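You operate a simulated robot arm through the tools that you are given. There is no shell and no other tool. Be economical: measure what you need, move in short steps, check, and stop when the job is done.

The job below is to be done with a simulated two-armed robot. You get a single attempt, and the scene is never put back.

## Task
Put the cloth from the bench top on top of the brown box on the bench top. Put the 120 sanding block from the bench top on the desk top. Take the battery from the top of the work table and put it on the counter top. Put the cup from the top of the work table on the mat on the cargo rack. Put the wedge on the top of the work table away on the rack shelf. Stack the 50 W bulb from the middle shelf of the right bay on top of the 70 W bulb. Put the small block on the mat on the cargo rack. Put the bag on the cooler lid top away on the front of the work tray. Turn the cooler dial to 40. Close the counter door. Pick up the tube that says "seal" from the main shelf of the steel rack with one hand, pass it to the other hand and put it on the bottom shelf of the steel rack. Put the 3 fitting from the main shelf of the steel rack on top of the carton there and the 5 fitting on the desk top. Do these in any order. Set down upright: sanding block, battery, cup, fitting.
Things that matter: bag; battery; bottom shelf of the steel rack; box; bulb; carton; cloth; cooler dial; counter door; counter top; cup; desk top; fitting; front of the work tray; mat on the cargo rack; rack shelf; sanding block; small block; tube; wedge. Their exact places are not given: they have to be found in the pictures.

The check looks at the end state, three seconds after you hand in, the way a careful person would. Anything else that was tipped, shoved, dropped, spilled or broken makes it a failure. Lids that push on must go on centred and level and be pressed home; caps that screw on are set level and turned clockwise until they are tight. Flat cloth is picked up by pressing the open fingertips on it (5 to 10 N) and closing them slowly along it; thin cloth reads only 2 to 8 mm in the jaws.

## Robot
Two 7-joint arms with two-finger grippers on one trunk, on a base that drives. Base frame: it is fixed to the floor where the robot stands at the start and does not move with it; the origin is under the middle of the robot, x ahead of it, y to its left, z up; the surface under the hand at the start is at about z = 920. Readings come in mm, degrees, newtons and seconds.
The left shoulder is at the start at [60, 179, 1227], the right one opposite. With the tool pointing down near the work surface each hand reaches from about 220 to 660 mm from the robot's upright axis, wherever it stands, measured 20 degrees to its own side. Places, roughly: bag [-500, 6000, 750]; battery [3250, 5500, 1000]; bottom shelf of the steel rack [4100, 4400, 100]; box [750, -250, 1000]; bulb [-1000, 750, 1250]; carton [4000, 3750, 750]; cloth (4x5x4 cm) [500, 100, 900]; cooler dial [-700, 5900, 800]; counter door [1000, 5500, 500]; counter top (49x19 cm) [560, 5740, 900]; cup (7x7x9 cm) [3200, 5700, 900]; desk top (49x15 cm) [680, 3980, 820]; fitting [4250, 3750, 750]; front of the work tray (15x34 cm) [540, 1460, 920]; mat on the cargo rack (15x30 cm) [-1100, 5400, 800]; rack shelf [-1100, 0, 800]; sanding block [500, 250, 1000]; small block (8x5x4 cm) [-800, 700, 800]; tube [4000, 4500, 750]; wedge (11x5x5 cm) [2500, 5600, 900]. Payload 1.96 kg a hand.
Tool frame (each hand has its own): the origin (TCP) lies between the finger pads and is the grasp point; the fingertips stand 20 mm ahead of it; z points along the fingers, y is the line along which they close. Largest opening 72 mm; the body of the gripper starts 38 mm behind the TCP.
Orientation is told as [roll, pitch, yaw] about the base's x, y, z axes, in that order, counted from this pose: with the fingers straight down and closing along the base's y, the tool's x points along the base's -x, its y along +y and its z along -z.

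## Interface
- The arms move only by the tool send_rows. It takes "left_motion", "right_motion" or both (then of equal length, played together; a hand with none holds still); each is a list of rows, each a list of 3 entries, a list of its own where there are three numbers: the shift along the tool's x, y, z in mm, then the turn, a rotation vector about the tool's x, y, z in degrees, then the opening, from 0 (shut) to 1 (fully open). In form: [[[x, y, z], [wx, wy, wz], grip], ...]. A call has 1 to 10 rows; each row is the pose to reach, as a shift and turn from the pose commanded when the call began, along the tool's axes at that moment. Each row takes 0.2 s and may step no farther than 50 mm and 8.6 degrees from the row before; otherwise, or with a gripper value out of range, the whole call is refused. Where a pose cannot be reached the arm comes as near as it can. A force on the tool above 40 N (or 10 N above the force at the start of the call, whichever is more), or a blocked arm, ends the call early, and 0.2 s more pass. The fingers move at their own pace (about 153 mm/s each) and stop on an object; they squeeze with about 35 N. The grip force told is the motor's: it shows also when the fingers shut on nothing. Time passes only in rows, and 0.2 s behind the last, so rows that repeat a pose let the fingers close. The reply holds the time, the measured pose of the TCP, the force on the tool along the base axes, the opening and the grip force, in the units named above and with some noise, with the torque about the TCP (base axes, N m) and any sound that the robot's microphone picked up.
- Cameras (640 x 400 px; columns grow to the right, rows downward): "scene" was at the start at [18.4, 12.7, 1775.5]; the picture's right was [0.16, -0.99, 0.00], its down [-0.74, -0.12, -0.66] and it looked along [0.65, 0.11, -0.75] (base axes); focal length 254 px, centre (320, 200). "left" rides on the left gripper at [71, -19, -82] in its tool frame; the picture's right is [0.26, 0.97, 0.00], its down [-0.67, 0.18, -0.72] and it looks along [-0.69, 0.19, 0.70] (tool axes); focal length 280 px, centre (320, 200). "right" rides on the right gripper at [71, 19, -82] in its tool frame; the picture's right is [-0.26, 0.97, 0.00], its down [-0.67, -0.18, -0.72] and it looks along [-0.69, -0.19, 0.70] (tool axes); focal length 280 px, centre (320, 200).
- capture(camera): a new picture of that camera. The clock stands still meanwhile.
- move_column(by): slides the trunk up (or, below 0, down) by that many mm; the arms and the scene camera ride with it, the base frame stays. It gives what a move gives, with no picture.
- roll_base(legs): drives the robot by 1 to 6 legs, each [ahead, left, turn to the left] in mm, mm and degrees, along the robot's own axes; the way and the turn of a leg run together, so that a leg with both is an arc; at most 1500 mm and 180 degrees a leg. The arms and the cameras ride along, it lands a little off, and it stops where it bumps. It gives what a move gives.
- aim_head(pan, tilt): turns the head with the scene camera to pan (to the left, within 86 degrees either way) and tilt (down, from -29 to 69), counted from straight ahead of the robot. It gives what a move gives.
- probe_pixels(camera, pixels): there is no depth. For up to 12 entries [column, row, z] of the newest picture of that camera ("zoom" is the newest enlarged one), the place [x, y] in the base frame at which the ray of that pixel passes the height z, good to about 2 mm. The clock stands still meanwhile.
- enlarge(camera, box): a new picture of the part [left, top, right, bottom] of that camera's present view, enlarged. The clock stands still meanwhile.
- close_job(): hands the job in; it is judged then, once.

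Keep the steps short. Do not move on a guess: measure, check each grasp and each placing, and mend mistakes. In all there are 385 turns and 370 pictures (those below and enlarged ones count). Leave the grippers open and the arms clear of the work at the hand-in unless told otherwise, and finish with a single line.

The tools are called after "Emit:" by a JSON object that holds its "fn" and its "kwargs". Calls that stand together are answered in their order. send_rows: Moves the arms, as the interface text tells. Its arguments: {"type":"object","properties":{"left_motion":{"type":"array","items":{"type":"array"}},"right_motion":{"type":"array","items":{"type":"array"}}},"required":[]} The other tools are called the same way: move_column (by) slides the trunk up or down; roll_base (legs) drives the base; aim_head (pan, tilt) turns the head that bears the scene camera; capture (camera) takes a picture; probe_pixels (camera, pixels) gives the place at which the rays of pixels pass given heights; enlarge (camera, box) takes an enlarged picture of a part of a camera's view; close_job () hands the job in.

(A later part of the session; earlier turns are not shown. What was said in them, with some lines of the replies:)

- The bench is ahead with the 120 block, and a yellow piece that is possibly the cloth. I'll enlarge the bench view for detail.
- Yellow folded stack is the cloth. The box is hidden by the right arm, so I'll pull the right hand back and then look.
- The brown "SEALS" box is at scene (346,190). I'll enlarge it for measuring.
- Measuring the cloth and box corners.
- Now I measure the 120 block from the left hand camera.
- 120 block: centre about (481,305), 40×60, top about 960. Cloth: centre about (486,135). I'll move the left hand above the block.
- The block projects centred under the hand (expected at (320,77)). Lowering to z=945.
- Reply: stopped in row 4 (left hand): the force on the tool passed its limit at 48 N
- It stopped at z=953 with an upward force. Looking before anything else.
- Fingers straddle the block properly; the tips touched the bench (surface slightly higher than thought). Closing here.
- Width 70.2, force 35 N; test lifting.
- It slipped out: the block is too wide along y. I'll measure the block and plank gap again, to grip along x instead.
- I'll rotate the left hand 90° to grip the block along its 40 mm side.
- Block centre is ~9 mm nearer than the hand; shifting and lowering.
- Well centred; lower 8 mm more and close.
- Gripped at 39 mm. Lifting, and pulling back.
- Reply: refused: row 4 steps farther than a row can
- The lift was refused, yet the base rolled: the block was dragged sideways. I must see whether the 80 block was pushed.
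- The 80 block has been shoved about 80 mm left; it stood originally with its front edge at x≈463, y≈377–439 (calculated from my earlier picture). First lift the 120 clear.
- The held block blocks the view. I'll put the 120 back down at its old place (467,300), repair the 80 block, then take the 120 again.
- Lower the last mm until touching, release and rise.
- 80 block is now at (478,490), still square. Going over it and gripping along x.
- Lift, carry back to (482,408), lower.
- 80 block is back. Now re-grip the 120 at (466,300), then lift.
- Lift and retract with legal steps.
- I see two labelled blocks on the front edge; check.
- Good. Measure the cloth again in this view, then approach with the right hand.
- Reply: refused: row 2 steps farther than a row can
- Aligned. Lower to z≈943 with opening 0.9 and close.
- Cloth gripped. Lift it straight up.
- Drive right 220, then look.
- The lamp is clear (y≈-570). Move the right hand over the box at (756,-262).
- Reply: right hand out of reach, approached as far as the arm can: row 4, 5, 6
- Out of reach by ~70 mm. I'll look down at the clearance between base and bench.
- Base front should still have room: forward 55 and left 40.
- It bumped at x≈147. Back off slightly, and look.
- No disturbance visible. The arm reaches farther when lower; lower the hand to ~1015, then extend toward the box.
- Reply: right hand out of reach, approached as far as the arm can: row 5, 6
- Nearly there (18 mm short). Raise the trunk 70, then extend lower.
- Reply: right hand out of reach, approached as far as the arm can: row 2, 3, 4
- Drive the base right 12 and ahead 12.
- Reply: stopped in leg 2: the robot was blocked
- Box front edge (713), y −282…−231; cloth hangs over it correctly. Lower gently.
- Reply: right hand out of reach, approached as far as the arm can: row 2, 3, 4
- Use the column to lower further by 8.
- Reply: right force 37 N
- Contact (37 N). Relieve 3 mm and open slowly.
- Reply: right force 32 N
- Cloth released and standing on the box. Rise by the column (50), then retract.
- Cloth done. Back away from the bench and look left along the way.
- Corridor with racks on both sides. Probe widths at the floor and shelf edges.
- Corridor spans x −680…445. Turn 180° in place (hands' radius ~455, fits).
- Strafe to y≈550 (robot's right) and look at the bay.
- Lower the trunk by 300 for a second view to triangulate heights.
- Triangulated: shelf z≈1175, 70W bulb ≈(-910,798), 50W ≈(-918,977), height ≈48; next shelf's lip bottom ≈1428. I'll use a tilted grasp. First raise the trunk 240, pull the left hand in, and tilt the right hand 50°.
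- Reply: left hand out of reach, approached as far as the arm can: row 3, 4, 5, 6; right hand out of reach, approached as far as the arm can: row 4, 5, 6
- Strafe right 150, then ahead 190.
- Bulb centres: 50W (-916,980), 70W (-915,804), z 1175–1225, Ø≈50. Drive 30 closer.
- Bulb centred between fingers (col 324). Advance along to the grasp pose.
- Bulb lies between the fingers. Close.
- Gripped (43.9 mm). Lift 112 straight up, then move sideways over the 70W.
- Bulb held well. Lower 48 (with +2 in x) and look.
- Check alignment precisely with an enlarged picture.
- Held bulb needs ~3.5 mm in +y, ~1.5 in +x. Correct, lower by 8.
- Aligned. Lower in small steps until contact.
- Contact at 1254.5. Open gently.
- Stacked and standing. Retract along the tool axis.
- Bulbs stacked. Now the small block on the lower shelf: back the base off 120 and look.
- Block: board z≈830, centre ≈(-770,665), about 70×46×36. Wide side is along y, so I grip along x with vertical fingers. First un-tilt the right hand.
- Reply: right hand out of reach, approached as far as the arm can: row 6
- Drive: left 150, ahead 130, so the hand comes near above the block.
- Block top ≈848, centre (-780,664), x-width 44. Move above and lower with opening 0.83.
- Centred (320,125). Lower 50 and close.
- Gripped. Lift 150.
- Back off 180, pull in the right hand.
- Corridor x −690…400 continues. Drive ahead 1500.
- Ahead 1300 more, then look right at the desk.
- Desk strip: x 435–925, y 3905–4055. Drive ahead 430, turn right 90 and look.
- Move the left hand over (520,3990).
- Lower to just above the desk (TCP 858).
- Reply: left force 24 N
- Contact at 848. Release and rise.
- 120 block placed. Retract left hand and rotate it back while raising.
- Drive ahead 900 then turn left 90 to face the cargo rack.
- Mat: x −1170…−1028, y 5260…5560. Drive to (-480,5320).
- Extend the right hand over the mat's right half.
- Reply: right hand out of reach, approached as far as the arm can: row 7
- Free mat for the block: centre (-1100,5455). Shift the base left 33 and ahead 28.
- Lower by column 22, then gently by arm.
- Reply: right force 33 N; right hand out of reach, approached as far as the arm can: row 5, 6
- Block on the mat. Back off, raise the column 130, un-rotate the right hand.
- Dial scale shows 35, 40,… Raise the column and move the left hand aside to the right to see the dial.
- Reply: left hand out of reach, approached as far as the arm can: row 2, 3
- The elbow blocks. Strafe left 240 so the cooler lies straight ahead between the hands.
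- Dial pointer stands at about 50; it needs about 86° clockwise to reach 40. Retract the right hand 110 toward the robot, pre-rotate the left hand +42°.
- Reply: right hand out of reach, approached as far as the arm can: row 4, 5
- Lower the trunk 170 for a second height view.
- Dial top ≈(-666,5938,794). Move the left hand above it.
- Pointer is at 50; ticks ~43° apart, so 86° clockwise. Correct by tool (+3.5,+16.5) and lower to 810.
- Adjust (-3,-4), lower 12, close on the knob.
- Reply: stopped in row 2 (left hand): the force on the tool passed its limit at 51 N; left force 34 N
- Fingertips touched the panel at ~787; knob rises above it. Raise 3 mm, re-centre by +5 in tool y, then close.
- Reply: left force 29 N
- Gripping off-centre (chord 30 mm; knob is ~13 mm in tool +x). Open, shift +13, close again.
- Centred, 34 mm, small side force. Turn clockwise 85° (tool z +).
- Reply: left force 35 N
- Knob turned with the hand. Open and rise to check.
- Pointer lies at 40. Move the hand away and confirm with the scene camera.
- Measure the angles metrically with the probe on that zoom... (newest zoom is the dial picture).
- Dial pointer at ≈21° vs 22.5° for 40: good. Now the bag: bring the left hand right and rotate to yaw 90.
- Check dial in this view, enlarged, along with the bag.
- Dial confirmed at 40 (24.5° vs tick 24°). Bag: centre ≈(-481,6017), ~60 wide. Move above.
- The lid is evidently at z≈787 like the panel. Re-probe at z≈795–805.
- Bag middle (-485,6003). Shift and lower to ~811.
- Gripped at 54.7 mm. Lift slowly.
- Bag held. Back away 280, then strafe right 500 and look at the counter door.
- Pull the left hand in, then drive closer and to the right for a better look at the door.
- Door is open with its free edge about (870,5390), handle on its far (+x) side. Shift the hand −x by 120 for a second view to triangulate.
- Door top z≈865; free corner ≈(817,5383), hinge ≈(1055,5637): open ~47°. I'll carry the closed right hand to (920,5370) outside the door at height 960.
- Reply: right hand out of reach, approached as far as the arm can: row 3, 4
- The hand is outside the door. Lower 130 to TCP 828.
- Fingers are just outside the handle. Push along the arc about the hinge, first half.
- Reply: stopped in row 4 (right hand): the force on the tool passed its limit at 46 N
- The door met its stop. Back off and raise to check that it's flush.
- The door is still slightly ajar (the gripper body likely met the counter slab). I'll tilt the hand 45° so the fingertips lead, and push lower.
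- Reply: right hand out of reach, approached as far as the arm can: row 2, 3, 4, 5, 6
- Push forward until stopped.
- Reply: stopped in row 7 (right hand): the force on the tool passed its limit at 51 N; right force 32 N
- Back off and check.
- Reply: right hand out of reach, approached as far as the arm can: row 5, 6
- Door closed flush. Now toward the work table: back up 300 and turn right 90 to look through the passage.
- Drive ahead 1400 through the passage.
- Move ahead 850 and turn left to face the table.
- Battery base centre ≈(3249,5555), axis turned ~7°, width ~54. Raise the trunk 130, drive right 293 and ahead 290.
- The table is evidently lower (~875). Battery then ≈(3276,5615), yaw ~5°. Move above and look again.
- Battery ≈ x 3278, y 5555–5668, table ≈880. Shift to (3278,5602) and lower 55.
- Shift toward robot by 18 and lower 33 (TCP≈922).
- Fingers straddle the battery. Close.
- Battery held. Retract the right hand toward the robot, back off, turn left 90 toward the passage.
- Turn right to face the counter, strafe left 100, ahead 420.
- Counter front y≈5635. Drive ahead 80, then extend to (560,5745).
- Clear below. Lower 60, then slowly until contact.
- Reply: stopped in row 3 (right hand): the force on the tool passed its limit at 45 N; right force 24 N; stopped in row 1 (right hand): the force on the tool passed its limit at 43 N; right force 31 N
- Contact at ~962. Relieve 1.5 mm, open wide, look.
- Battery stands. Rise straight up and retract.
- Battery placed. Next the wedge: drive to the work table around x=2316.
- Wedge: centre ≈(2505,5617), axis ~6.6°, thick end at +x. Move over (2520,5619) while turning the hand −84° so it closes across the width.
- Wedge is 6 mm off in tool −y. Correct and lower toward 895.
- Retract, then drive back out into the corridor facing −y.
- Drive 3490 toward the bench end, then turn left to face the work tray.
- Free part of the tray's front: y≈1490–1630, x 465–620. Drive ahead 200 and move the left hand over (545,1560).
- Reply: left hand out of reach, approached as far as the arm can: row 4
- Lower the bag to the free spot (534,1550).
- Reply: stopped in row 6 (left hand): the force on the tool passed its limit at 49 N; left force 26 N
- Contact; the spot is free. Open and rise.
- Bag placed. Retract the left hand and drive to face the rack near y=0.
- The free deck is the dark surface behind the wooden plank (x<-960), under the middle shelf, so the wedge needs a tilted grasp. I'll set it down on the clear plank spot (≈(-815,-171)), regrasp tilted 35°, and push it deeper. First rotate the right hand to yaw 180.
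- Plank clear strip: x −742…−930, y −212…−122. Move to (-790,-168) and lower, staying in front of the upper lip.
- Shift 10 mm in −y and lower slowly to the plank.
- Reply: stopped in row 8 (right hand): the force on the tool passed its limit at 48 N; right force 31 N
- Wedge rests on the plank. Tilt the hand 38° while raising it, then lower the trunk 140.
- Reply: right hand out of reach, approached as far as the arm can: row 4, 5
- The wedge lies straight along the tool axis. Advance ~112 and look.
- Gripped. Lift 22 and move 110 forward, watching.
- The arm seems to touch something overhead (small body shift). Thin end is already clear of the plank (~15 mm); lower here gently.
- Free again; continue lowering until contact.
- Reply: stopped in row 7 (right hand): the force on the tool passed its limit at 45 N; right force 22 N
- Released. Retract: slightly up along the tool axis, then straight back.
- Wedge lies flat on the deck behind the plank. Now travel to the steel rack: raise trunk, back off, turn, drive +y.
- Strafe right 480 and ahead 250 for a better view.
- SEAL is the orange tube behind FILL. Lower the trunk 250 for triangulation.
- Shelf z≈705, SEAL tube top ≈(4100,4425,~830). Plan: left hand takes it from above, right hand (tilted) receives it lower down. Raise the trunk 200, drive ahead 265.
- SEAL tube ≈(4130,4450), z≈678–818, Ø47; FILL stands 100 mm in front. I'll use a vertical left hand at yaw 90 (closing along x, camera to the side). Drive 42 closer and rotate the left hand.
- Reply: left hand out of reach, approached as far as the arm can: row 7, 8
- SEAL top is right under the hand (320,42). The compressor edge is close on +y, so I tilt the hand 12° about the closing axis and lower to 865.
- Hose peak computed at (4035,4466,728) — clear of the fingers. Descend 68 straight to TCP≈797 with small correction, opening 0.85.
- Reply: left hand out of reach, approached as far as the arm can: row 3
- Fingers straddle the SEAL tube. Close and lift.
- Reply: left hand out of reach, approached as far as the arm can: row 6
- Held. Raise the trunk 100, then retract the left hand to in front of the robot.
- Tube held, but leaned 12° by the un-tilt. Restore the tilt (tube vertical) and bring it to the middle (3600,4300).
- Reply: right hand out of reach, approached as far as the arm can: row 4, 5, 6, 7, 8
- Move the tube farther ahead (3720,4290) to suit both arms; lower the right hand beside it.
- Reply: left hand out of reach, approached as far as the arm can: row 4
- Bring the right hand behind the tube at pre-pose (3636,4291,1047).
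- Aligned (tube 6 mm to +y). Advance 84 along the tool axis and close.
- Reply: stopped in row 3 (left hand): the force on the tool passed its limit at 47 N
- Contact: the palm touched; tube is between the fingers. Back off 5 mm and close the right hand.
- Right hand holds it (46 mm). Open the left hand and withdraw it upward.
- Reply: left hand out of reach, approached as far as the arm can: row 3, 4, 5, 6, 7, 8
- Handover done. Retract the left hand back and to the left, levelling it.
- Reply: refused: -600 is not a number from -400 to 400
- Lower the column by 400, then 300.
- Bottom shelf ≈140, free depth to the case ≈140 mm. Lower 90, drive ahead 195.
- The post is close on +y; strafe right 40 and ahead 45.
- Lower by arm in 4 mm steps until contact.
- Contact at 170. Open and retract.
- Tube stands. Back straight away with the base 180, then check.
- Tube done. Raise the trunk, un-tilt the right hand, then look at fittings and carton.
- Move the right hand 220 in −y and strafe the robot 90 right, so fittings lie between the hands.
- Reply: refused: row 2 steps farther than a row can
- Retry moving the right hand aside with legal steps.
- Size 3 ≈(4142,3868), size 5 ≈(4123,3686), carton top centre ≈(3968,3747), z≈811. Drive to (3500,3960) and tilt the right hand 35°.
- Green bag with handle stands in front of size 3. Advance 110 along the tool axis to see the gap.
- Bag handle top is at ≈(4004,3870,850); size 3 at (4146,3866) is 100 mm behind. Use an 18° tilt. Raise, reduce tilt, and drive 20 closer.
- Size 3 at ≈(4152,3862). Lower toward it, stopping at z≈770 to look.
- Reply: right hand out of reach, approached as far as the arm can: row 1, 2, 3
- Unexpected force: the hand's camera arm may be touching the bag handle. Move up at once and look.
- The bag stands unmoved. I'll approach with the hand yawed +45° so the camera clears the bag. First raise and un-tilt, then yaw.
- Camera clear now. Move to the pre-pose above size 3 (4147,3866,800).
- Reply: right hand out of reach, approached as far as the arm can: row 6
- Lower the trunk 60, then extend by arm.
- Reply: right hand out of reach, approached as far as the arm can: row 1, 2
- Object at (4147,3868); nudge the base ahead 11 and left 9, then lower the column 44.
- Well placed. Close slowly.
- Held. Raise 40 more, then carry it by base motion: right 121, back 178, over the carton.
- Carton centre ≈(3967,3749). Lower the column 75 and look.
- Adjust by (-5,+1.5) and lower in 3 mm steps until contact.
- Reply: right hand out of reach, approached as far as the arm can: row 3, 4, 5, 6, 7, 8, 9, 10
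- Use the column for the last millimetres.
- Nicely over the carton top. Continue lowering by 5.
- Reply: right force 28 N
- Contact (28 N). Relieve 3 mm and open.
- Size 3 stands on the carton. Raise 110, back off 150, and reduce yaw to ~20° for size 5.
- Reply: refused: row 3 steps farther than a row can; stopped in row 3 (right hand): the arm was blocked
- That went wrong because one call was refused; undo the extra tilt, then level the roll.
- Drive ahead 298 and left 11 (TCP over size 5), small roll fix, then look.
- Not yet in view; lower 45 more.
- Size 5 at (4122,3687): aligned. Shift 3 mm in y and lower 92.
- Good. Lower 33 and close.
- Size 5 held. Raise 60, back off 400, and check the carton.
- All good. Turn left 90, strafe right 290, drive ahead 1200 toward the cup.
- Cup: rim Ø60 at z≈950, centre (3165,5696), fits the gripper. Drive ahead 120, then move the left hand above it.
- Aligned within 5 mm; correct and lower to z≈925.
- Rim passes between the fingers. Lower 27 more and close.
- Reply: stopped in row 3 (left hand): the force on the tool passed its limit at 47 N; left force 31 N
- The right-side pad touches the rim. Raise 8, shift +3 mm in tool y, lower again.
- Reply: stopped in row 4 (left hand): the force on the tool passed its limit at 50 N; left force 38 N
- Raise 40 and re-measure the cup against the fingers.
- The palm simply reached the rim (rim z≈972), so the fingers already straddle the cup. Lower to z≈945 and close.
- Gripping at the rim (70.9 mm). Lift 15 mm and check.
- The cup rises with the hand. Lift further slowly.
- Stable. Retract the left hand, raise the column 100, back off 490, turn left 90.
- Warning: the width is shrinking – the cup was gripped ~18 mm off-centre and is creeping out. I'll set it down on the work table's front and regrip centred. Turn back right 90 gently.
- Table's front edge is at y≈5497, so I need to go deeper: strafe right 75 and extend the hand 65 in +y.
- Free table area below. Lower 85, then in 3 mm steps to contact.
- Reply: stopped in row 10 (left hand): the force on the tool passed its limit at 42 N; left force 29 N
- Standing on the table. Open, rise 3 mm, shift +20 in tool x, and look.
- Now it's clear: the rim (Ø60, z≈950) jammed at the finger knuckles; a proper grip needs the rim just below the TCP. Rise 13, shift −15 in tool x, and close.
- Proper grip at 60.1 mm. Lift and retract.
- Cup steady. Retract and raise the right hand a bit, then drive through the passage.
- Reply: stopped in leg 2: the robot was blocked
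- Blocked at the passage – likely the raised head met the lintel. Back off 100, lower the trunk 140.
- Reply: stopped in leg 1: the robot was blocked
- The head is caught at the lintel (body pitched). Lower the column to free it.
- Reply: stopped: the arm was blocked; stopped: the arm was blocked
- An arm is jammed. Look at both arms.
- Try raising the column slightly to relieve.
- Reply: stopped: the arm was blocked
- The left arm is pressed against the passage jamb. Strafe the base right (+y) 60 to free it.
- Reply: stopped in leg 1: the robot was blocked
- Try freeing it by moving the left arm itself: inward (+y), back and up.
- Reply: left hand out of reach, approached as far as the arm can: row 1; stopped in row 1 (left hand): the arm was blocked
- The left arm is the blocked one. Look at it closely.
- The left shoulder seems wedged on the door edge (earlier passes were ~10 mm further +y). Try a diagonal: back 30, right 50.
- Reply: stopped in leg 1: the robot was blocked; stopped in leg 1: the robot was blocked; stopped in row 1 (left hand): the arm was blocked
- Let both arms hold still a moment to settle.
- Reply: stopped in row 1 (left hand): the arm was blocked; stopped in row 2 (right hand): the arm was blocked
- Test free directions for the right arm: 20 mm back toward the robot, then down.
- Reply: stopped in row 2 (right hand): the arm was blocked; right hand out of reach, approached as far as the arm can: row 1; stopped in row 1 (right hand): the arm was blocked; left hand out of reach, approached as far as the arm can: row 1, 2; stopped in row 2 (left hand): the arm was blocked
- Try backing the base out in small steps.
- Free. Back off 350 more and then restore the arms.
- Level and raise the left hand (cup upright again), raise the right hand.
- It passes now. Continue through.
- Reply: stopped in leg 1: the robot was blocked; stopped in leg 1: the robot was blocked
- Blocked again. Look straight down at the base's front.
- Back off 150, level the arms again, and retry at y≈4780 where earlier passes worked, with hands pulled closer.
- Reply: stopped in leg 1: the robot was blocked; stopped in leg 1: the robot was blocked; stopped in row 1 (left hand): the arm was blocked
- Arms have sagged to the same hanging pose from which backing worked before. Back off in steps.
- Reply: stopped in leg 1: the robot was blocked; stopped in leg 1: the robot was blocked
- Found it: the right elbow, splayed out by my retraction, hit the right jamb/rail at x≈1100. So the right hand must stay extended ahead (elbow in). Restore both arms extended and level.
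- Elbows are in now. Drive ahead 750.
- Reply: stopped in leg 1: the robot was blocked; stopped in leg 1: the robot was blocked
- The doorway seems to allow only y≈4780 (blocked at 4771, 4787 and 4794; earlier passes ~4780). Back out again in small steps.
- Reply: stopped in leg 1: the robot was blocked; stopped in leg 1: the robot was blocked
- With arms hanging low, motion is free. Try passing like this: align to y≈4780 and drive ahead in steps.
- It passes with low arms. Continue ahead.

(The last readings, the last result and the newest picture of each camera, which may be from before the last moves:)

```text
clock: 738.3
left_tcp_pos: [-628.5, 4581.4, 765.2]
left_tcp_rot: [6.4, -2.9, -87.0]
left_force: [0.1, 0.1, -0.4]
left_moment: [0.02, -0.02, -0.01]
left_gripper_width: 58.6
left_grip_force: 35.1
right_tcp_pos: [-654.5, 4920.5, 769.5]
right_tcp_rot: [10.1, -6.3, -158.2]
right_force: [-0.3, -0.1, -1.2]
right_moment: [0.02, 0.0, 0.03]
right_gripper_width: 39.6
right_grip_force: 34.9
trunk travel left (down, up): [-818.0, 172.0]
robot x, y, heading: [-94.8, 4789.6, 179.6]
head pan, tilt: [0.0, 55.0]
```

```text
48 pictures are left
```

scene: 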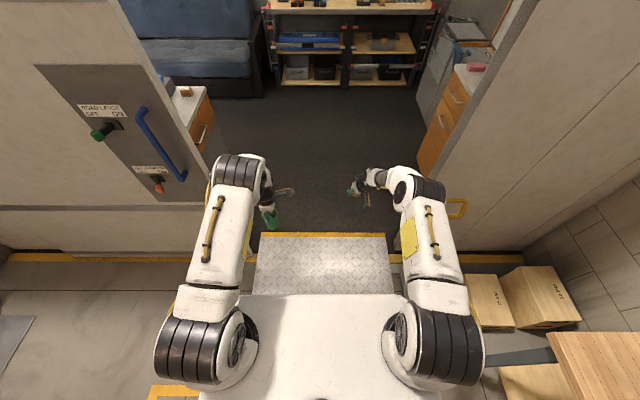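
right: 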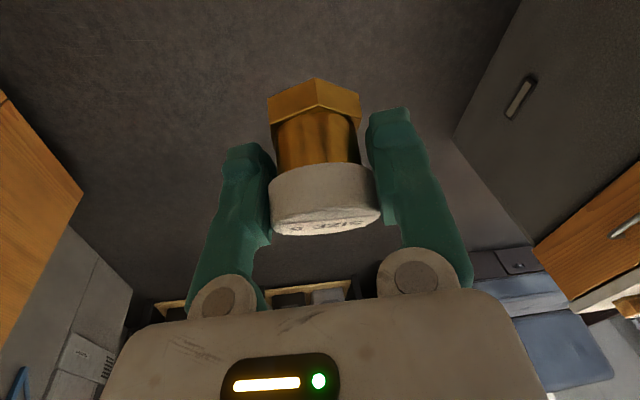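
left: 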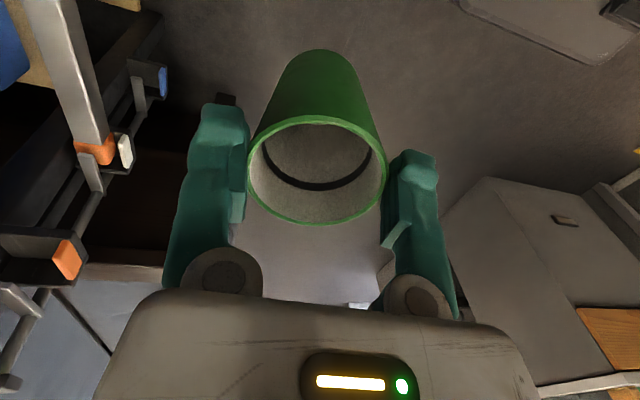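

Through. Raise and level both hands again.

Emit:
{"fn": "send_rows", "kwargs": {"left_motion": [[[0, 15, -35], [1.1, 0.5, 0.5], 0], [[0, 30, -70], [2.2, 1, 1], 0], [[0, 45, -105], [3.3, 1.5, 1.5], 0], [[0, 60, -140], [4.4, 2, 2], 0], [[0, 75, -175], [5.4, 2.5, 2.5], 0], [[0, 90, -210], [6.4, 2.9, 3], 0]], "right_motion": [[[10, 5, -35], [1.7, 0, 0], 0], [[20, 10, -75], [3.4, 0, 0], 0], [[30, 15, -115], [5.1, 0, 0], 0], [[40, 20, -155], [6.8, 0, 0], 0], [[50, 25, -195], [8.4, 0, 0], 0], [[60, 30, -235], [10.1, 0, 0], 0]]}}

Emit:
{"fn": "send_rows", "kwargs": {"right_motion": [[[15, 5, -15], [0, -7, 0], 0], [[30, 10, -30], [0, -14, 0], 0], [[40, 15, -45], [0, -20.5, 0], 0]]}}

Emit:
{"fn": "roll_base", "kwargs": {"legs": [[0, -755, 0.4]]}}

Emit:
{"fn": "aim_head", "kwargs": {"pan": 12, "tilt": 45}}

Emit:
{"fn": "capture", "kwargs": {"camera": "scene"}}

```text
clock: 739.7
left_tcp_pos: [-559.6, 4595.1, 986.0]
left_tcp_rot: [0.1, 0.0, -89.7]
left_force: [0.9, 0.6, 0.5]
left_moment: [0.0, -0.01, 0.03]
left_gripper_width: 58.4
left_grip_force: 34.6
right_tcp_pos: [-576.3, 4961.3, 999.6]
right_tcp_rot: [-0.1, -6.5, -158.2]
right_force: [0.8, -0.8, -0.5]
right_moment: [0.01, -0.01, 0.0]
right_gripper_width: 39.3
right_grip_force: 34.4
trunk travel left (down, up): [-818.0, 172.0]
robot x, y, heading: [-97.3, 4787.0, 179.7]
head pan, tilt: [0.0, 55.0]
```

```text
clock: 740.5
left_tcp_pos: [-561.6, 4596.0, 984.7]
left_tcp_rot: [0.2, 0.1, -89.7]
left_force: [-0.1, 0.2, -0.7]
left_moment: [0.01, 0.04, 0.0]
left_gripper_width: 58.4
left_grip_force: 34.9
right_tcp_pos: [-530.3, 4964.8, 1039.0]
right_tcp_rot: [-0.2, -27.1, -158.2]
right_force: [-0.8, -0.1, -1.0]
right_moment: [-0.01, -0.02, -0.01]
right_gripper_width: 39.3
right_grip_force: 34.7
trunk travel left (down, up): [-818.0, 172.0]
robot x, y, heading: [-93.3, 4788.0, 179.7]
head pan, tilt: [0.0, 55.0]
```

```text
clock: 744.6
left_tcp_pos: [-558.6, 5345.5, 985.7]
left_tcp_rot: [0.1, 0.1, -89.6]
left_force: [-0.1, -0.1, 0.3]
left_moment: [0.01, -0.02, -0.01]
left_gripper_width: 58.6
left_grip_force: 35.0
right_tcp_pos: [-529.4, 5715.8, 1039.3]
right_tcp_rot: [-0.1, -27.0, -158.1]
right_force: [-0.6, -0.3, -1.1]
right_moment: [0.02, 0.02, 0.03]
right_gripper_width: 39.2
right_grip_force: 34.7
trunk travel left (down, up): [-818.0, 172.0]
robot x, y, heading: [-92.6, 5543.2, 180.1]
head pan, tilt: [0.0, 55.0]
```

```text
clock: 745.3
left_tcp_pos: [-558.9, 5346.3, 983.8]
left_tcp_rot: [0.1, 0.1, -89.6]
left_force: [-0.9, 0.6, -0.7]
left_moment: [-0.02, 0.04, 0.01]
left_gripper_width: 58.6
left_grip_force: 34.6
right_tcp_pos: [-530.0, 5715.6, 1039.0]
right_tcp_rot: [-0.1, -26.9, -158.1]
right_force: [0.5, -0.1, -0.4]
right_moment: [0.01, -0.01, -0.04]
right_gripper_width: 39.3
right_grip_force: 34.9
trunk travel left (down, up): [-818.0, 172.0]
robot x, y, heading: [-98.3, 5539.9, 179.8]
head pan, tilt: [12.0, 45.0]
```

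```text
47 pictures are left
```

scene: 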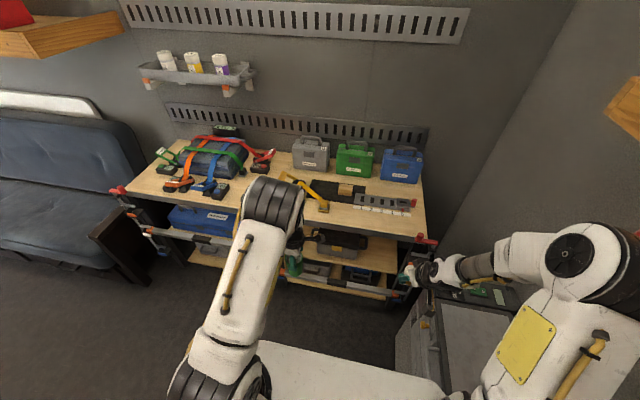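

Raise the left hand 60, then drive ahead 395.

Emit:
{"fn": "send_rows", "kwargs": {"left_motion": [[[0, 0, -30], [0, 0, 0], 0], [[0, 0, -60], [0, 0, 0], 0]]}}

Emit:
{"fn": "roll_base", "kwargs": {"legs": [[395, 0, 0]]}}

Emit:
{"fn": "send_rows", "kwargs": {"left_motion": [[[5, -30, 0], [0, 0, 0], 0], [[10, -60, 0], [0, 0, 0], 0], [[15, -90, 0], [0, 0, 0], 0], [[20, -120, 0], [0, 0, 0], 0]]}}

Emit:
{"fn": "capture", "kwargs": {"camera": "left"}}

Emit:
{"fn": "aim_head", "kwargs": {"pan": 12, "tilt": 52}}

Emit:
{"fn": "enlarge", "kwargs": {"camera": "scene", "box": [230, 110, 430, 235]}}

```text
clock: 745.9
left_tcp_pos: [-558.7, 5345.8, 1046.1]
left_tcp_rot: [0.1, 0.1, -89.7]
left_force: [-0.6, 0.0, -0.2]
left_moment: [-0.01, 0.01, -0.03]
left_gripper_width: 58.5
left_grip_force: 35.3
right_tcp_pos: [-529.4, 5715.1, 1038.3]
right_tcp_rot: [-0.2, -26.9, -158.1]
right_force: [-0.8, 0.1, -1.7]
right_moment: [-0.04, 0.0, 0.01]
right_gripper_width: 39.4
right_grip_force: 34.2
trunk travel left (down, up): [-818.0, 172.0]
robot x, y, heading: [-92.6, 5540.4, 180.0]
head pan, tilt: [12.0, 45.0]
```

```text
clock: 748.4
left_tcp_pos: [-951.6, 5349.1, 1045.0]
left_tcp_rot: [0.1, 0.1, -89.8]
left_force: [-0.3, 0.4, -0.1]
left_moment: [-0.01, -0.03, 0.03]
left_gripper_width: 58.8
left_grip_force: 35.5
right_tcp_pos: [-922.0, 5718.4, 1039.5]
right_tcp_rot: [-0.1, -26.8, -158.1]
right_force: [-0.7, -0.9, -1.0]
right_moment: [0.02, -0.03, 0.0]
right_gripper_width: 39.1
right_grip_force: 34.6
trunk travel left (down, up): [-818.0, 172.0]
robot x, y, heading: [-485.4, 5544.2, 179.5]
head pan, tilt: [12.0, 45.0]
```

```text
clock: 749.4
left_tcp_pos: [-1071.8, 5367.7, 1043.8]
left_tcp_rot: [0.0, 0.2, -89.7]
left_force: [0.3, 0.0, 0.1]
left_moment: [0.0, -0.02, 0.01]
left_gripper_width: 58.7
left_grip_force: 35.3
right_tcp_pos: [-922.7, 5715.9, 1038.3]
right_tcp_rot: [-0.1, -26.8, -158.3]
right_force: [-0.3, 0.3, -1.6]
right_moment: [0.01, -0.03, 0.01]
right_gripper_width: 39.4
right_grip_force: 34.9
trunk travel left (down, up): [-818.0, 172.0]
robot x, y, heading: [-489.6, 5543.1, 179.6]
head pan, tilt: [12.0, 45.0]
```

```text
46 pictures are left
```

left: 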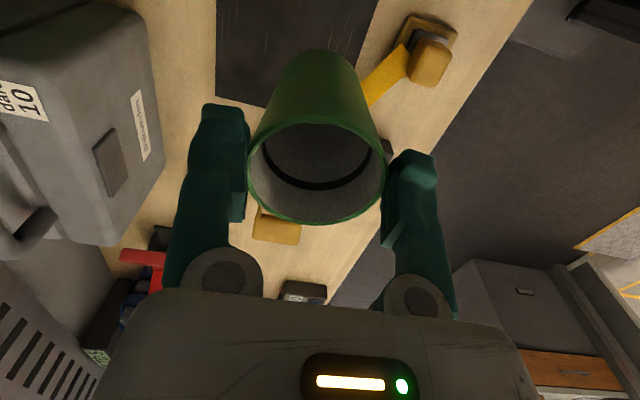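

```text
clock: 750.1
left_tcp_pos: [-1071.1, 5367.8, 1044.4]
left_tcp_rot: [0.1, 0.2, -89.8]
left_force: [1.1, -1.3, -0.8]
left_moment: [0.06, -0.02, 0.01]
left_gripper_width: 58.3
left_grip_force: 34.6
right_tcp_pos: [-921.9, 5717.0, 1038.9]
right_tcp_rot: [-0.1, -26.9, -158.2]
right_force: [-0.1, -0.1, -0.6]
right_moment: [0.03, 0.0, 0.0]
right_gripper_width: 39.4
right_grip_force: 34.7
trunk travel left (down, up): [-818.0, 172.0]
robot x, y, heading: [-485.5, 5545.7, 179.8]
head pan, tilt: [12.0, 52.0]
```

```text
3.20 times, centred on (330, 172) of scene
```

zoom: 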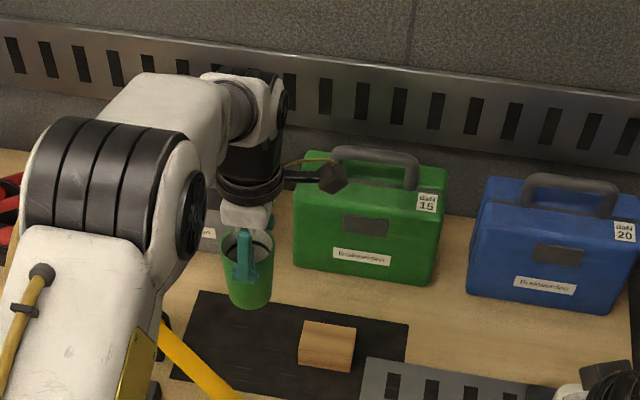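

Over the mat's free left part. Shift 20 deeper and lower.

Emit:
{"fn": "send_rows", "kwargs": {"left_motion": [[[0, -10, 20], [0, 0, 0], 0], [[0, -20, 50], [0, 0, 0], 0], [[0, -20, 90], [0, 0, 0], 0], [[0, -20, 125], [0, 0, 0], 0], [[0, -20, 138], [0, 0, 0], 0]]}}

Emit:
{"fn": "capture", "kwargs": {"camera": "left"}}

```text
clock: 751.3
left_tcp_pos: [-1091.3, 5368.2, 908.3]
left_tcp_rot: [0.0, 0.2, -89.7]
left_force: [-0.2, -0.1, 0.3]
left_moment: [0.0, -0.03, 0.02]
left_gripper_width: 58.3
left_grip_force: 35.2
left hand out of reach, approached as far as the arm can: row 1, 2
right_tcp_pos: [-921.8, 5718.0, 1038.8]
right_tcp_rot: [-0.1, -26.9, -158.3]
right_force: [0.6, -0.2, -1.0]
right_moment: [-0.01, -0.01, 0.01]
right_gripper_width: 39.2
right_grip_force: 34.8
trunk travel left (down, up): [-818.0, 172.0]
robot x, y, heading: [-486.7, 5538.9, 179.7]
head pan, tilt: [12.0, 52.0]
```

```text
44 pictures are left
```

left: 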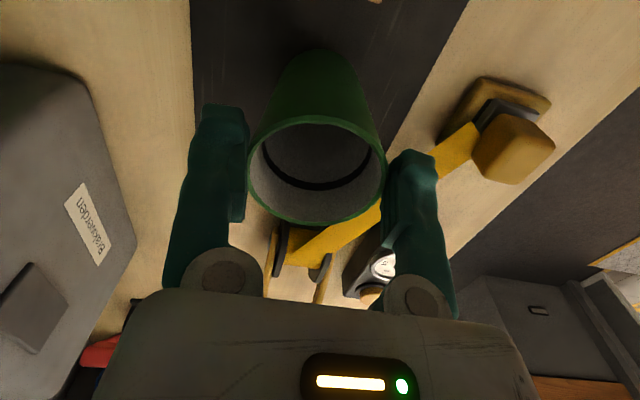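

Clear. Lower to contact.

Emit:
{"fn": "send_rows", "kwargs": {"left_motion": [[[0, 0, 4], [0, 0, 0], 0], [[0, 0, 8], [0, 0, 0], 0], [[0, 0, 11], [0, 0, 0], 0], [[0, 0, 14], [0, 0, 0], 0], [[0, 0, 17], [0, 0, 0], 0], [[0, 0, 20], [0, 0, 0], 0], [[0, 0, 23], [0, 0, 0], 0]]}}

```text
clock: 752.7
left_tcp_pos: [-1093.2, 5369.1, 893.2]
left_tcp_rot: [-0.7, 0.2, -89.7]
left_force: [7.5, 1.9, 24.5]
left_moment: [-0.02, -0.57, 0.09]
left_gripper_width: 59.0
left_grip_force: 34.5
right_tcp_pos: [-919.3, 5717.9, 1039.9]
right_tcp_rot: [-0.1, -27.0, -158.2]
right_force: [0.0, 0.4, -1.4]
right_moment: [-0.01, -0.04, 0.01]
right_gripper_width: 39.4
right_grip_force: 35.3
trunk travel left (down, up): [-818.0, 172.0]
robot x, y, heading: [-486.3, 5543.5, 179.5]
head pan, tilt: [12.0, 52.0]
stopped in row 7 (left hand): the force on the tool passed its limit at 42 N (the readings are from after the stop); the commanded pose is now the measured one
```

Contact at 893. Relieve 2 mm, open, rise straight.

Emit:
{"fn": "send_rows", "kwargs": {"left_motion": [[[0, 0, -3], [0, 0, 0], 0.85], [[0, 0, -3], [0, 0, 0], 0.95], [[0, 0, -3], [0, 0, 0], 1], [[0, 0, -3], [0, 0, 0], 1], [[0, 0, -25], [0, 0, 0], 1], [[0, 0, -60], [0, 0, 0], 1], [[0, 0, -100], [0, 0, 0], 1], [[0, 0, -140], [0, 0, 0], 1]]}}

Emit:
{"fn": "capture", "kwargs": {"camera": "left"}}

Emit:
{"fn": "enlarge", "kwargs": {"camera": "scene", "box": [230, 140, 430, 265]}}

```text
clock: 754.5
left_tcp_pos: [-1093.6, 5369.0, 991.3]
left_tcp_rot: [-0.5, 0.2, -89.6]
left_force: [0.4, -0.3, -0.6]
left_moment: [-0.01, 0.01, -0.02]
left_gripper_width: 72.1
left_grip_force: 0.1
left hand out of reach, approached as far as the arm can: row 8
right_tcp_pos: [-921.6, 5716.0, 1038.1]
right_tcp_rot: [-0.1, -26.8, -158.2]
right_force: [0.5, -0.7, -1.2]
right_moment: [0.04, 0.01, 0.01]
right_gripper_width: 39.6
right_grip_force: 35.3
trunk travel left (down, up): [-818.0, 172.0]
robot x, y, heading: [-484.6, 5540.3, 179.9]
head pan, tilt: [12.0, 52.0]
```

```text
43 pictures are left
```

left: 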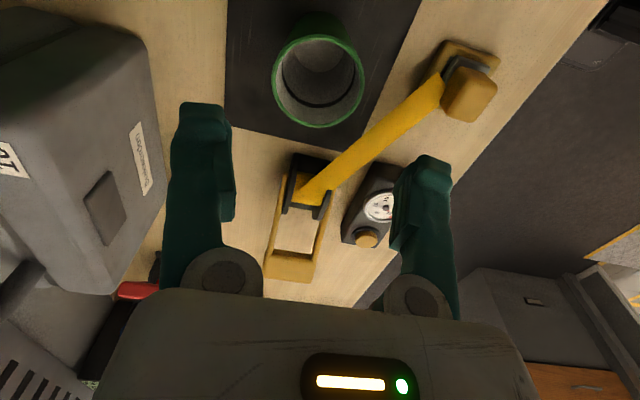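

```text
3.20 times, centred on (330, 202) of scene
```

zoom: 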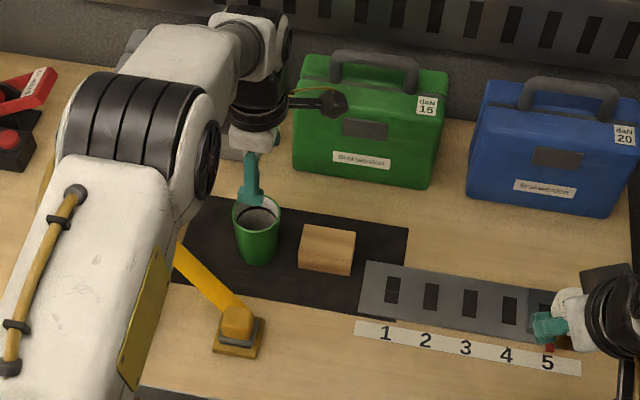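

Cup stands upright on the mat. Back off, retract the left hand, then move to y≈4175 and turn to face the desk.

Emit:
{"fn": "roll_base", "kwargs": {"legs": [[-390, 0, 0]]}}

Emit:
{"fn": "send_rows", "kwargs": {"left_motion": [[[0, 40, -20], [0, 0, 0], 1], [[0, 80, -40], [0, 0, 0], 1], [[0, 120, -60], [0, 0, 0], 1], [[0, 160, -80], [0, 0, 0], 1], [[0, 200, -90], [0, 0, 0], 1]]}}

Emit:
{"fn": "roll_base", "kwargs": {"legs": [[0, 1370, 0], [0, 0, 90], [0, 0, 90]]}}

Emit:
{"fn": "aim_head", "kwargs": {"pan": -15, "tilt": 48}}

Emit:
{"fn": "capture", "kwargs": {"camera": "scene"}}

```text
clock: 756.9
left_tcp_pos: [-705.8, 5367.0, 989.3]
left_tcp_rot: [-0.5, 0.2, -89.8]
left_force: [0.0, -0.1, -0.3]
left_moment: [0.01, -0.01, 0.03]
left_gripper_width: 71.7
left_grip_force: 0.0
right_tcp_pos: [-533.5, 5715.9, 1038.6]
right_tcp_rot: [-0.1, -26.8, -158.2]
right_force: [-0.8, -0.2, -1.5]
right_moment: [-0.03, 0.0, -0.04]
right_gripper_width: 39.5
right_grip_force: 35.1
trunk travel left (down, up): [-818.0, 172.0]
robot x, y, heading: [-95.0, 5537.7, 179.6]
head pan, tilt: [12.0, 52.0]
```

```text
clock: 758.1
left_tcp_pos: [-501.0, 5367.3, 1078.8]
left_tcp_rot: [-0.7, 0.2, -89.8]
left_force: [0.2, -1.5, 0.1]
left_moment: [0.01, 0.03, -0.01]
left_gripper_width: 71.5
left_grip_force: 0.1
right_tcp_pos: [-532.1, 5714.9, 1039.4]
right_tcp_rot: [-0.1, -27.0, -158.4]
right_force: [-0.2, 1.1, -1.6]
right_moment: [0.0, 0.01, 0.03]
right_gripper_width: 39.7
right_grip_force: 35.0
trunk travel left (down, up): [-818.0, 172.0]
robot x, y, heading: [-93.0, 5538.9, 179.1]
head pan, tilt: [12.0, 52.0]
```

```text
clock: 772.7
left_tcp_pos: [299.2, 4331.4, 1078.8]
left_tcp_rot: [-0.5, 0.2, 90.6]
left_force: [0.3, -0.5, -0.6]
left_moment: [-0.02, -0.04, -0.02]
left_gripper_width: 71.9
left_grip_force: 0.1
right_tcp_pos: [330.8, 3982.6, 1038.8]
right_tcp_rot: [-0.2, -26.9, 22.1]
right_force: [-0.3, -0.5, 0.0]
right_moment: [-0.01, 0.01, -0.01]
right_gripper_width: 39.5
right_grip_force: 34.9
trunk travel left (down, up): [-818.0, 172.0]
robot x, y, heading: [-106.3, 4155.2, -0.2]
head pan, tilt: [12.0, 52.0]
```

```text
clock: 773.6
left_tcp_pos: [297.1, 4330.3, 1078.1]
left_tcp_rot: [-0.4, 0.1, 90.6]
left_force: [-0.4, 0.7, 0.0]
left_moment: [0.01, 0.0, -0.02]
left_gripper_width: 71.8
left_grip_force: 0.1
right_tcp_pos: [329.9, 3982.5, 1038.9]
right_tcp_rot: [-0.1, -26.8, 22.1]
right_force: [0.2, -0.5, -1.3]
right_moment: [-0.02, 0.01, -0.01]
right_gripper_width: 39.5
right_grip_force: 35.2
trunk travel left (down, up): [-818.0, 172.0]
robot x, y, heading: [-104.4, 4154.2, -0.1]
head pan, tilt: [-15.0, 48.0]
```

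```text
41 pictures are left
```

scene: 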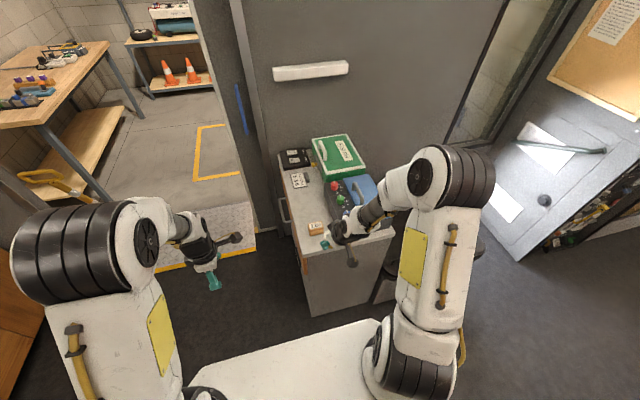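

Drive ahead 205, then extend the right hand to (625,3985).

Emit:
{"fn": "roll_base", "kwargs": {"legs": [[205, 0, 0]]}}

Emit:
{"fn": "send_rows", "kwargs": {"right_motion": [[[-25, -11, 13], [0, 0, 0], 0], [[-50, -21, 25], [0, 0, 0], 0], [[-75, -32, 38], [0, 0, 0], 0]]}}

Emit:
{"fn": "capture", "kwargs": {"camera": "right"}}

Emit:
{"fn": "enlarge", "kwargs": {"camera": "scene", "box": [250, 150, 450, 275]}}

```text
clock: 775.2
left_tcp_pos: [500.5, 4330.3, 1079.2]
left_tcp_rot: [-0.5, 0.3, 90.5]
left_force: [-0.4, 0.2, 0.2]
left_moment: [0.02, 0.01, -0.01]
left_gripper_width: 71.8
left_grip_force: 0.0
right_tcp_pos: [533.0, 3983.5, 1038.4]
right_tcp_rot: [-0.1, -26.9, 22.2]
right_force: [-0.5, 0.3, -1.2]
right_moment: [-0.01, 0.02, -0.03]
right_gripper_width: 39.5
right_grip_force: 34.7
trunk travel left (down, up): [-818.0, 172.0]
robot x, y, heading: [95.8, 4157.8, 0.0]
head pan, tilt: [-15.0, 48.0]
```

```text
clock: 776.0
left_tcp_pos: [501.5, 4331.4, 1078.1]
left_tcp_rot: [-0.5, 0.2, 90.6]
left_force: [-0.6, -0.1, -1.2]
left_moment: [-0.03, 0.04, 0.01]
left_gripper_width: 72.2
left_grip_force: 0.0
right_tcp_pos: [623.4, 3985.3, 1037.7]
right_tcp_rot: [-0.1, -26.8, 22.1]
right_force: [0.7, 0.2, -0.6]
right_moment: [0.01, 0.02, -0.03]
right_gripper_width: 39.4
right_grip_force: 34.7
trunk travel left (down, up): [-818.0, 172.0]
robot x, y, heading: [99.3, 4157.6, -0.0]
head pan, tilt: [-15.0, 48.0]
```

```text
40 pictures are left
```

right: 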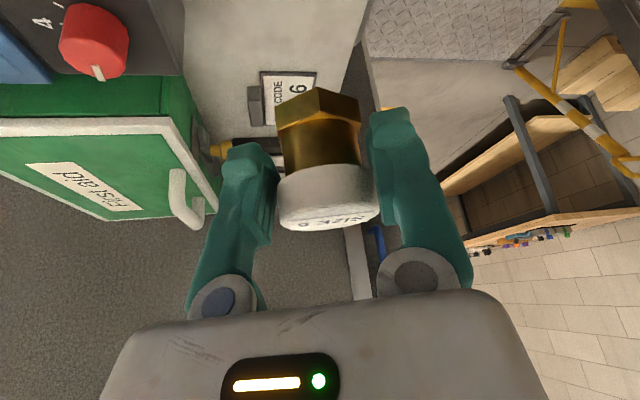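

```text
3.20 times, centred on (350, 212) of scene
```

zoom: 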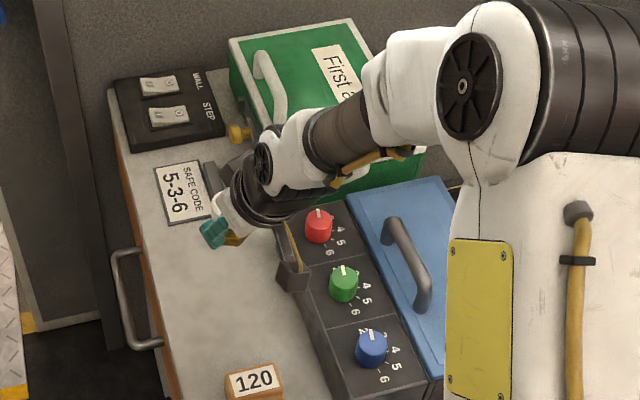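

Emit:
{"fn": "probe_pixels", "kwargs": {"camera": "zoom", "pixels": [[170, 224, 822], [215, 215, 822], [232, 368, 822], [275, 365, 860], [290, 270, 822], [160, 290, 822], [330, 400, 822]]}}

```text
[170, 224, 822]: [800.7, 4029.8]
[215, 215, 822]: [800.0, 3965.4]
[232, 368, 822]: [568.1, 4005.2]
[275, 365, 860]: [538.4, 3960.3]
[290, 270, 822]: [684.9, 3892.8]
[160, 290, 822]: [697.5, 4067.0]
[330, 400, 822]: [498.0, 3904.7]
```

Free spot below. Lower the column 150, then step down to contact.

Emit:
{"fn": "move_column", "kwargs": {"by": -150}}

Emit:
{"fn": "capture", "kwargs": {"camera": "right"}}

Emit:
{"fn": "send_rows", "kwargs": {"right_motion": [[[2.7, 0, 5.4], [0, 0, 0], 0], [[4.5, 0, 8.9], [0, 0, 0], 0], [[6.3, 0, 12.5], [0, 0, 0], 0], [[8.1, 0, 16.1], [0, 0, 0], 0], [[9.5, 0, 18.8], [0, 0, 0], 0], [[10.8, 0, 21.4], [0, 0, 0], 0], [[12.2, 0, 24.1], [0, 0, 0], 0], [[13.5, 0, 26.8], [0, 0, 0], 0]]}}

```text
clock: 777.8
left_tcp_pos: [501.2, 4330.1, 929.2]
left_tcp_rot: [-0.6, 0.2, 90.5]
left_force: [0.8, -0.1, -0.5]
left_moment: [0.0, 0.02, 0.01]
left_gripper_width: 72.0
left_grip_force: 0.1
right_tcp_pos: [623.0, 3984.7, 888.3]
right_tcp_rot: [-0.1, -26.8, 22.1]
right_force: [0.0, -0.3, -1.3]
right_moment: [-0.04, 0.02, 0.03]
right_gripper_width: 39.2
right_grip_force: 35.2
trunk travel left (down, up): [-668.0, 322.0]
robot x, y, heading: [92.4, 4158.5, 0.0]
head pan, tilt: [-15.0, 48.0]
```

```text
38 pictures are left
```

right: 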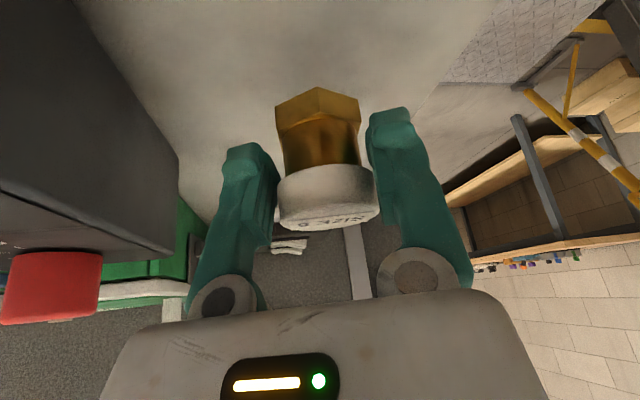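

```text
clock: 779.6
left_tcp_pos: [499.4, 4330.7, 928.7]
left_tcp_rot: [-0.5, 0.2, 90.6]
left_force: [0.2, -0.5, -0.2]
left_moment: [0.01, -0.01, 0.02]
left_gripper_width: 71.9
left_grip_force: 0.1
right_tcp_pos: [622.0, 3984.7, 859.5]
right_tcp_rot: [-0.1, -26.9, 22.2]
right_force: [-0.4, 0.2, -1.9]
right_moment: [0.0, 0.03, -0.01]
right_gripper_width: 39.4
right_grip_force: 35.4
trunk travel left (down, up): [-668.0, 322.0]
robot x, y, heading: [94.1, 4157.1, 0.2]
head pan, tilt: [-15.0, 48.0]
```

Continue lowering to contact.

Emit:
{"fn": "send_rows", "kwargs": {"right_motion": [[[1.4, 0, 2.7], [0, 0, 0], 0], [[2.7, 0, 5.4], [0, 0, 0], 0], [[4.1, 0, 8], [0, 0, 0], 0], [[5.4, 0, 10.7], [0, 0, 0], 0], [[6.8, 0, 13.4], [0, 0, 0], 0], [[8.1, 0, 16], [0, 0, 0], 0]]}}

Emit:
{"fn": "capture", "kwargs": {"camera": "right"}}

```text
clock: 781.0
left_tcp_pos: [499.7, 4331.9, 929.2]
left_tcp_rot: [-0.8, 0.2, 90.6]
left_force: [0.1, -0.5, -0.5]
left_moment: [-0.03, -0.01, -0.03]
left_gripper_width: 72.1
left_grip_force: 0.1
right_tcp_pos: [623.0, 3984.1, 842.6]
right_tcp_rot: [-0.2, -27.0, 22.1]
right_force: [5.7, -5.8, 30.9]
right_moment: [0.01, -0.37, -0.1]
right_gripper_width: 39.4
right_grip_force: 35.1
trunk travel left (down, up): [-668.0, 322.0]
robot x, y, heading: [95.1, 4157.3, 0.2]
head pan, tilt: [-15.0, 48.0]
```

```text
37 pictures are left
```

right: 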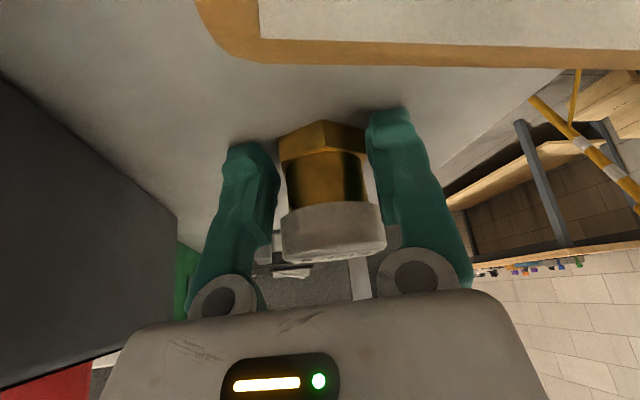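

On the desk. Raise 2 mm and open slowly.

Emit:
{"fn": "send_rows", "kwargs": {"right_motion": [[[-1, 0, -2], [0, 0, 0], 0.4], [[-1, 0, -2], [0, 0, 0], 0.6], [[-1, 0, -2], [0, 0, 0], 0.75], [[-1, 0, -2], [0, 0, 0], 0.9], [[-1, 0, -2], [0, 0, 0], 0.9]]}}

Emit:
{"fn": "capture", "kwargs": {"camera": "right"}}

```text
clock: 782.2
left_tcp_pos: [500.5, 4331.6, 928.5]
left_tcp_rot: [-0.5, 0.2, 90.6]
left_force: [0.1, -0.6, -0.1]
left_moment: [-0.02, -0.02, 0.01]
left_gripper_width: 72.2
left_grip_force: 0.0
right_tcp_pos: [622.3, 3984.7, 843.0]
right_tcp_rot: [-0.1, -26.8, 22.1]
right_force: [0.5, -0.2, 0.7]
right_moment: [-0.03, 0.0, -0.01]
right_gripper_width: 65.0
right_grip_force: 0.0
trunk travel left (down, up): [-668.0, 322.0]
robot x, y, heading: [97.7, 4156.6, 0.1]
head pan, tilt: [-15.0, 48.0]
```

```text
36 pictures are left
```

right: 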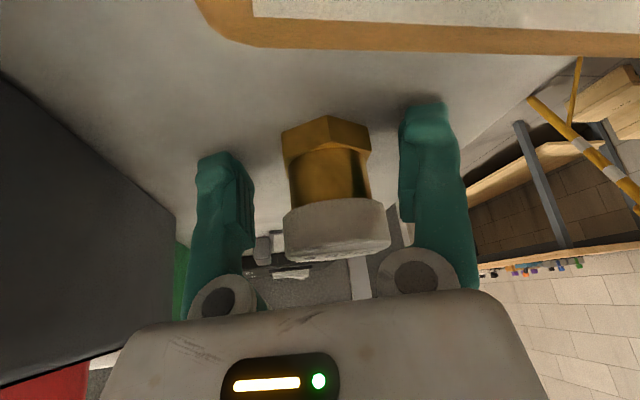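

Fitting stands. Rise with the column 170 and verify.

Emit:
{"fn": "move_column", "kwargs": {"by": 170}}

Emit:
{"fn": "roll_base", "kwargs": {"legs": [[-180, 0, 0]]}}

Emit:
{"fn": "enlarge", "kwargs": {"camera": "scene", "box": [250, 150, 450, 275]}}

```text
clock: 784.1
left_tcp_pos: [500.7, 4330.9, 1098.5]
left_tcp_rot: [-0.5, 0.2, 90.6]
left_force: [0.0, 0.2, -0.3]
left_moment: [0.01, 0.02, -0.01]
left_gripper_width: 71.9
left_grip_force: 0.0
right_tcp_pos: [622.3, 3984.4, 1013.3]
right_tcp_rot: [-0.1, -26.9, 22.1]
right_force: [-0.5, 0.3, -0.7]
right_moment: [0.01, -0.02, -0.01]
right_gripper_width: 64.9
right_grip_force: 0.1
trunk travel left (down, up): [-838.0, 152.0]
robot x, y, heading: [96.8, 4157.3, -0.0]
head pan, tilt: [-15.0, 48.0]
```

```text
clock: 785.6
left_tcp_pos: [322.7, 4329.8, 1097.7]
left_tcp_rot: [-0.5, 0.2, 90.4]
left_force: [0.3, -0.5, 0.2]
left_moment: [-0.02, 0.0, -0.02]
left_gripper_width: 72.2
left_grip_force: 0.1
right_tcp_pos: [443.9, 3983.8, 1013.0]
right_tcp_rot: [0.0, -26.8, 22.0]
right_force: [0.2, 1.3, 0.2]
right_moment: [0.01, 0.01, 0.01]
right_gripper_width: 64.9
right_grip_force: 0.0
trunk travel left (down, up): [-838.0, 152.0]
robot x, y, heading: [-79.6, 4159.6, -0.5]
head pan, tilt: [-15.0, 48.0]
```

```text
3.20 times, centred on (350, 212) of scene
```

zoom: 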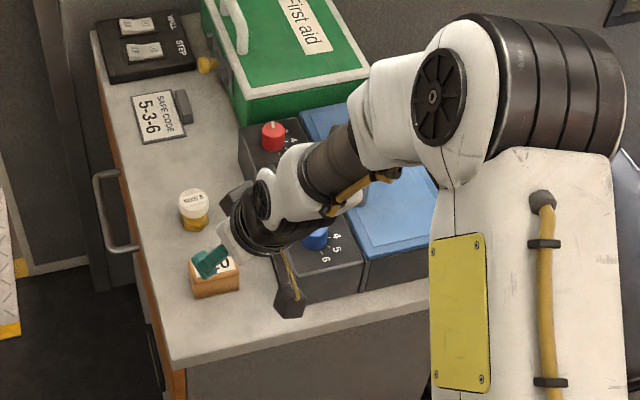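

Everything is in place. Back the arms clear of the desk with open grippers.

Emit:
{"fn": "roll_base", "kwargs": {"legs": [[-70, 200, 0]]}}

Emit:
{"fn": "send_rows", "kwargs": {"left_motion": [[[0, 0, 0], [0, 0, 0], 1], [[0, 0, 0], [0, 0, 0], 1]], "right_motion": [[[0, 0, -20], [0, 0, 0], 1], [[20, 0, -40], [0, 0, 0], 1]]}}

Emit:
{"fn": "capture", "kwargs": {"camera": "scene"}}

```text
clock: 787.3
left_tcp_pos: [252.3, 4529.0, 1098.2]
left_tcp_rot: [-0.5, 0.0, 90.5]
left_force: [0.4, 0.0, 0.6]
left_moment: [-0.01, 0.0, -0.04]
left_gripper_width: 72.1
left_grip_force: 0.0
right_tcp_pos: [373.9, 4182.8, 1012.4]
right_tcp_rot: [0.1, -26.9, 22.0]
right_force: [-0.2, -0.3, 0.3]
right_moment: [0.0, -0.02, -0.03]
right_gripper_width: 64.6
right_grip_force: 0.0
trunk travel left (down, up): [-838.0, 152.0]
robot x, y, heading: [-154.0, 4358.3, 0.1]
head pan, tilt: [-15.0, 48.0]
```

```text
clock: 787.9
left_tcp_pos: [249.7, 4530.7, 1098.9]
left_tcp_rot: [-0.6, 0.1, 90.5]
left_force: [-0.1, -0.5, 0.3]
left_moment: [0.03, -0.02, -0.03]
left_gripper_width: 72.0
left_grip_force: 0.0
right_tcp_pos: [338.1, 4170.5, 1039.7]
right_tcp_rot: [0.0, -26.9, 22.2]
right_force: [-0.8, 0.8, -0.7]
right_moment: [0.0, 0.02, 0.01]
right_gripper_width: 72.2
right_grip_force: 0.0
trunk travel left (down, up): [-838.0, 152.0]
robot x, y, heading: [-155.4, 4355.2, -0.1]
head pan, tilt: [-15.0, 48.0]
```

```text
34 pictures are left
```

scene: 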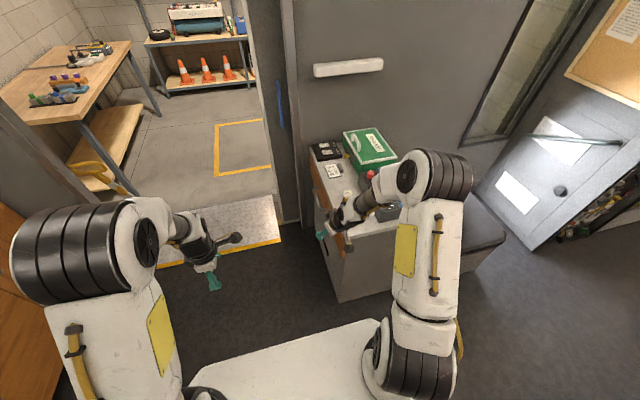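

All placings are done, both grippers are open and the arms are clear, so I'm handing in.

Emit:
{"fn": "close_job", "kwargs": {}}

```text
The job is handed in.
```

I did every item on the list and handed the job in. Along the way I shoved the 80 sanding block about 80 mm and set it back to within a few mm, and I briefly bumped the green bag on the steel rack's main shelf, which looked unmoved.
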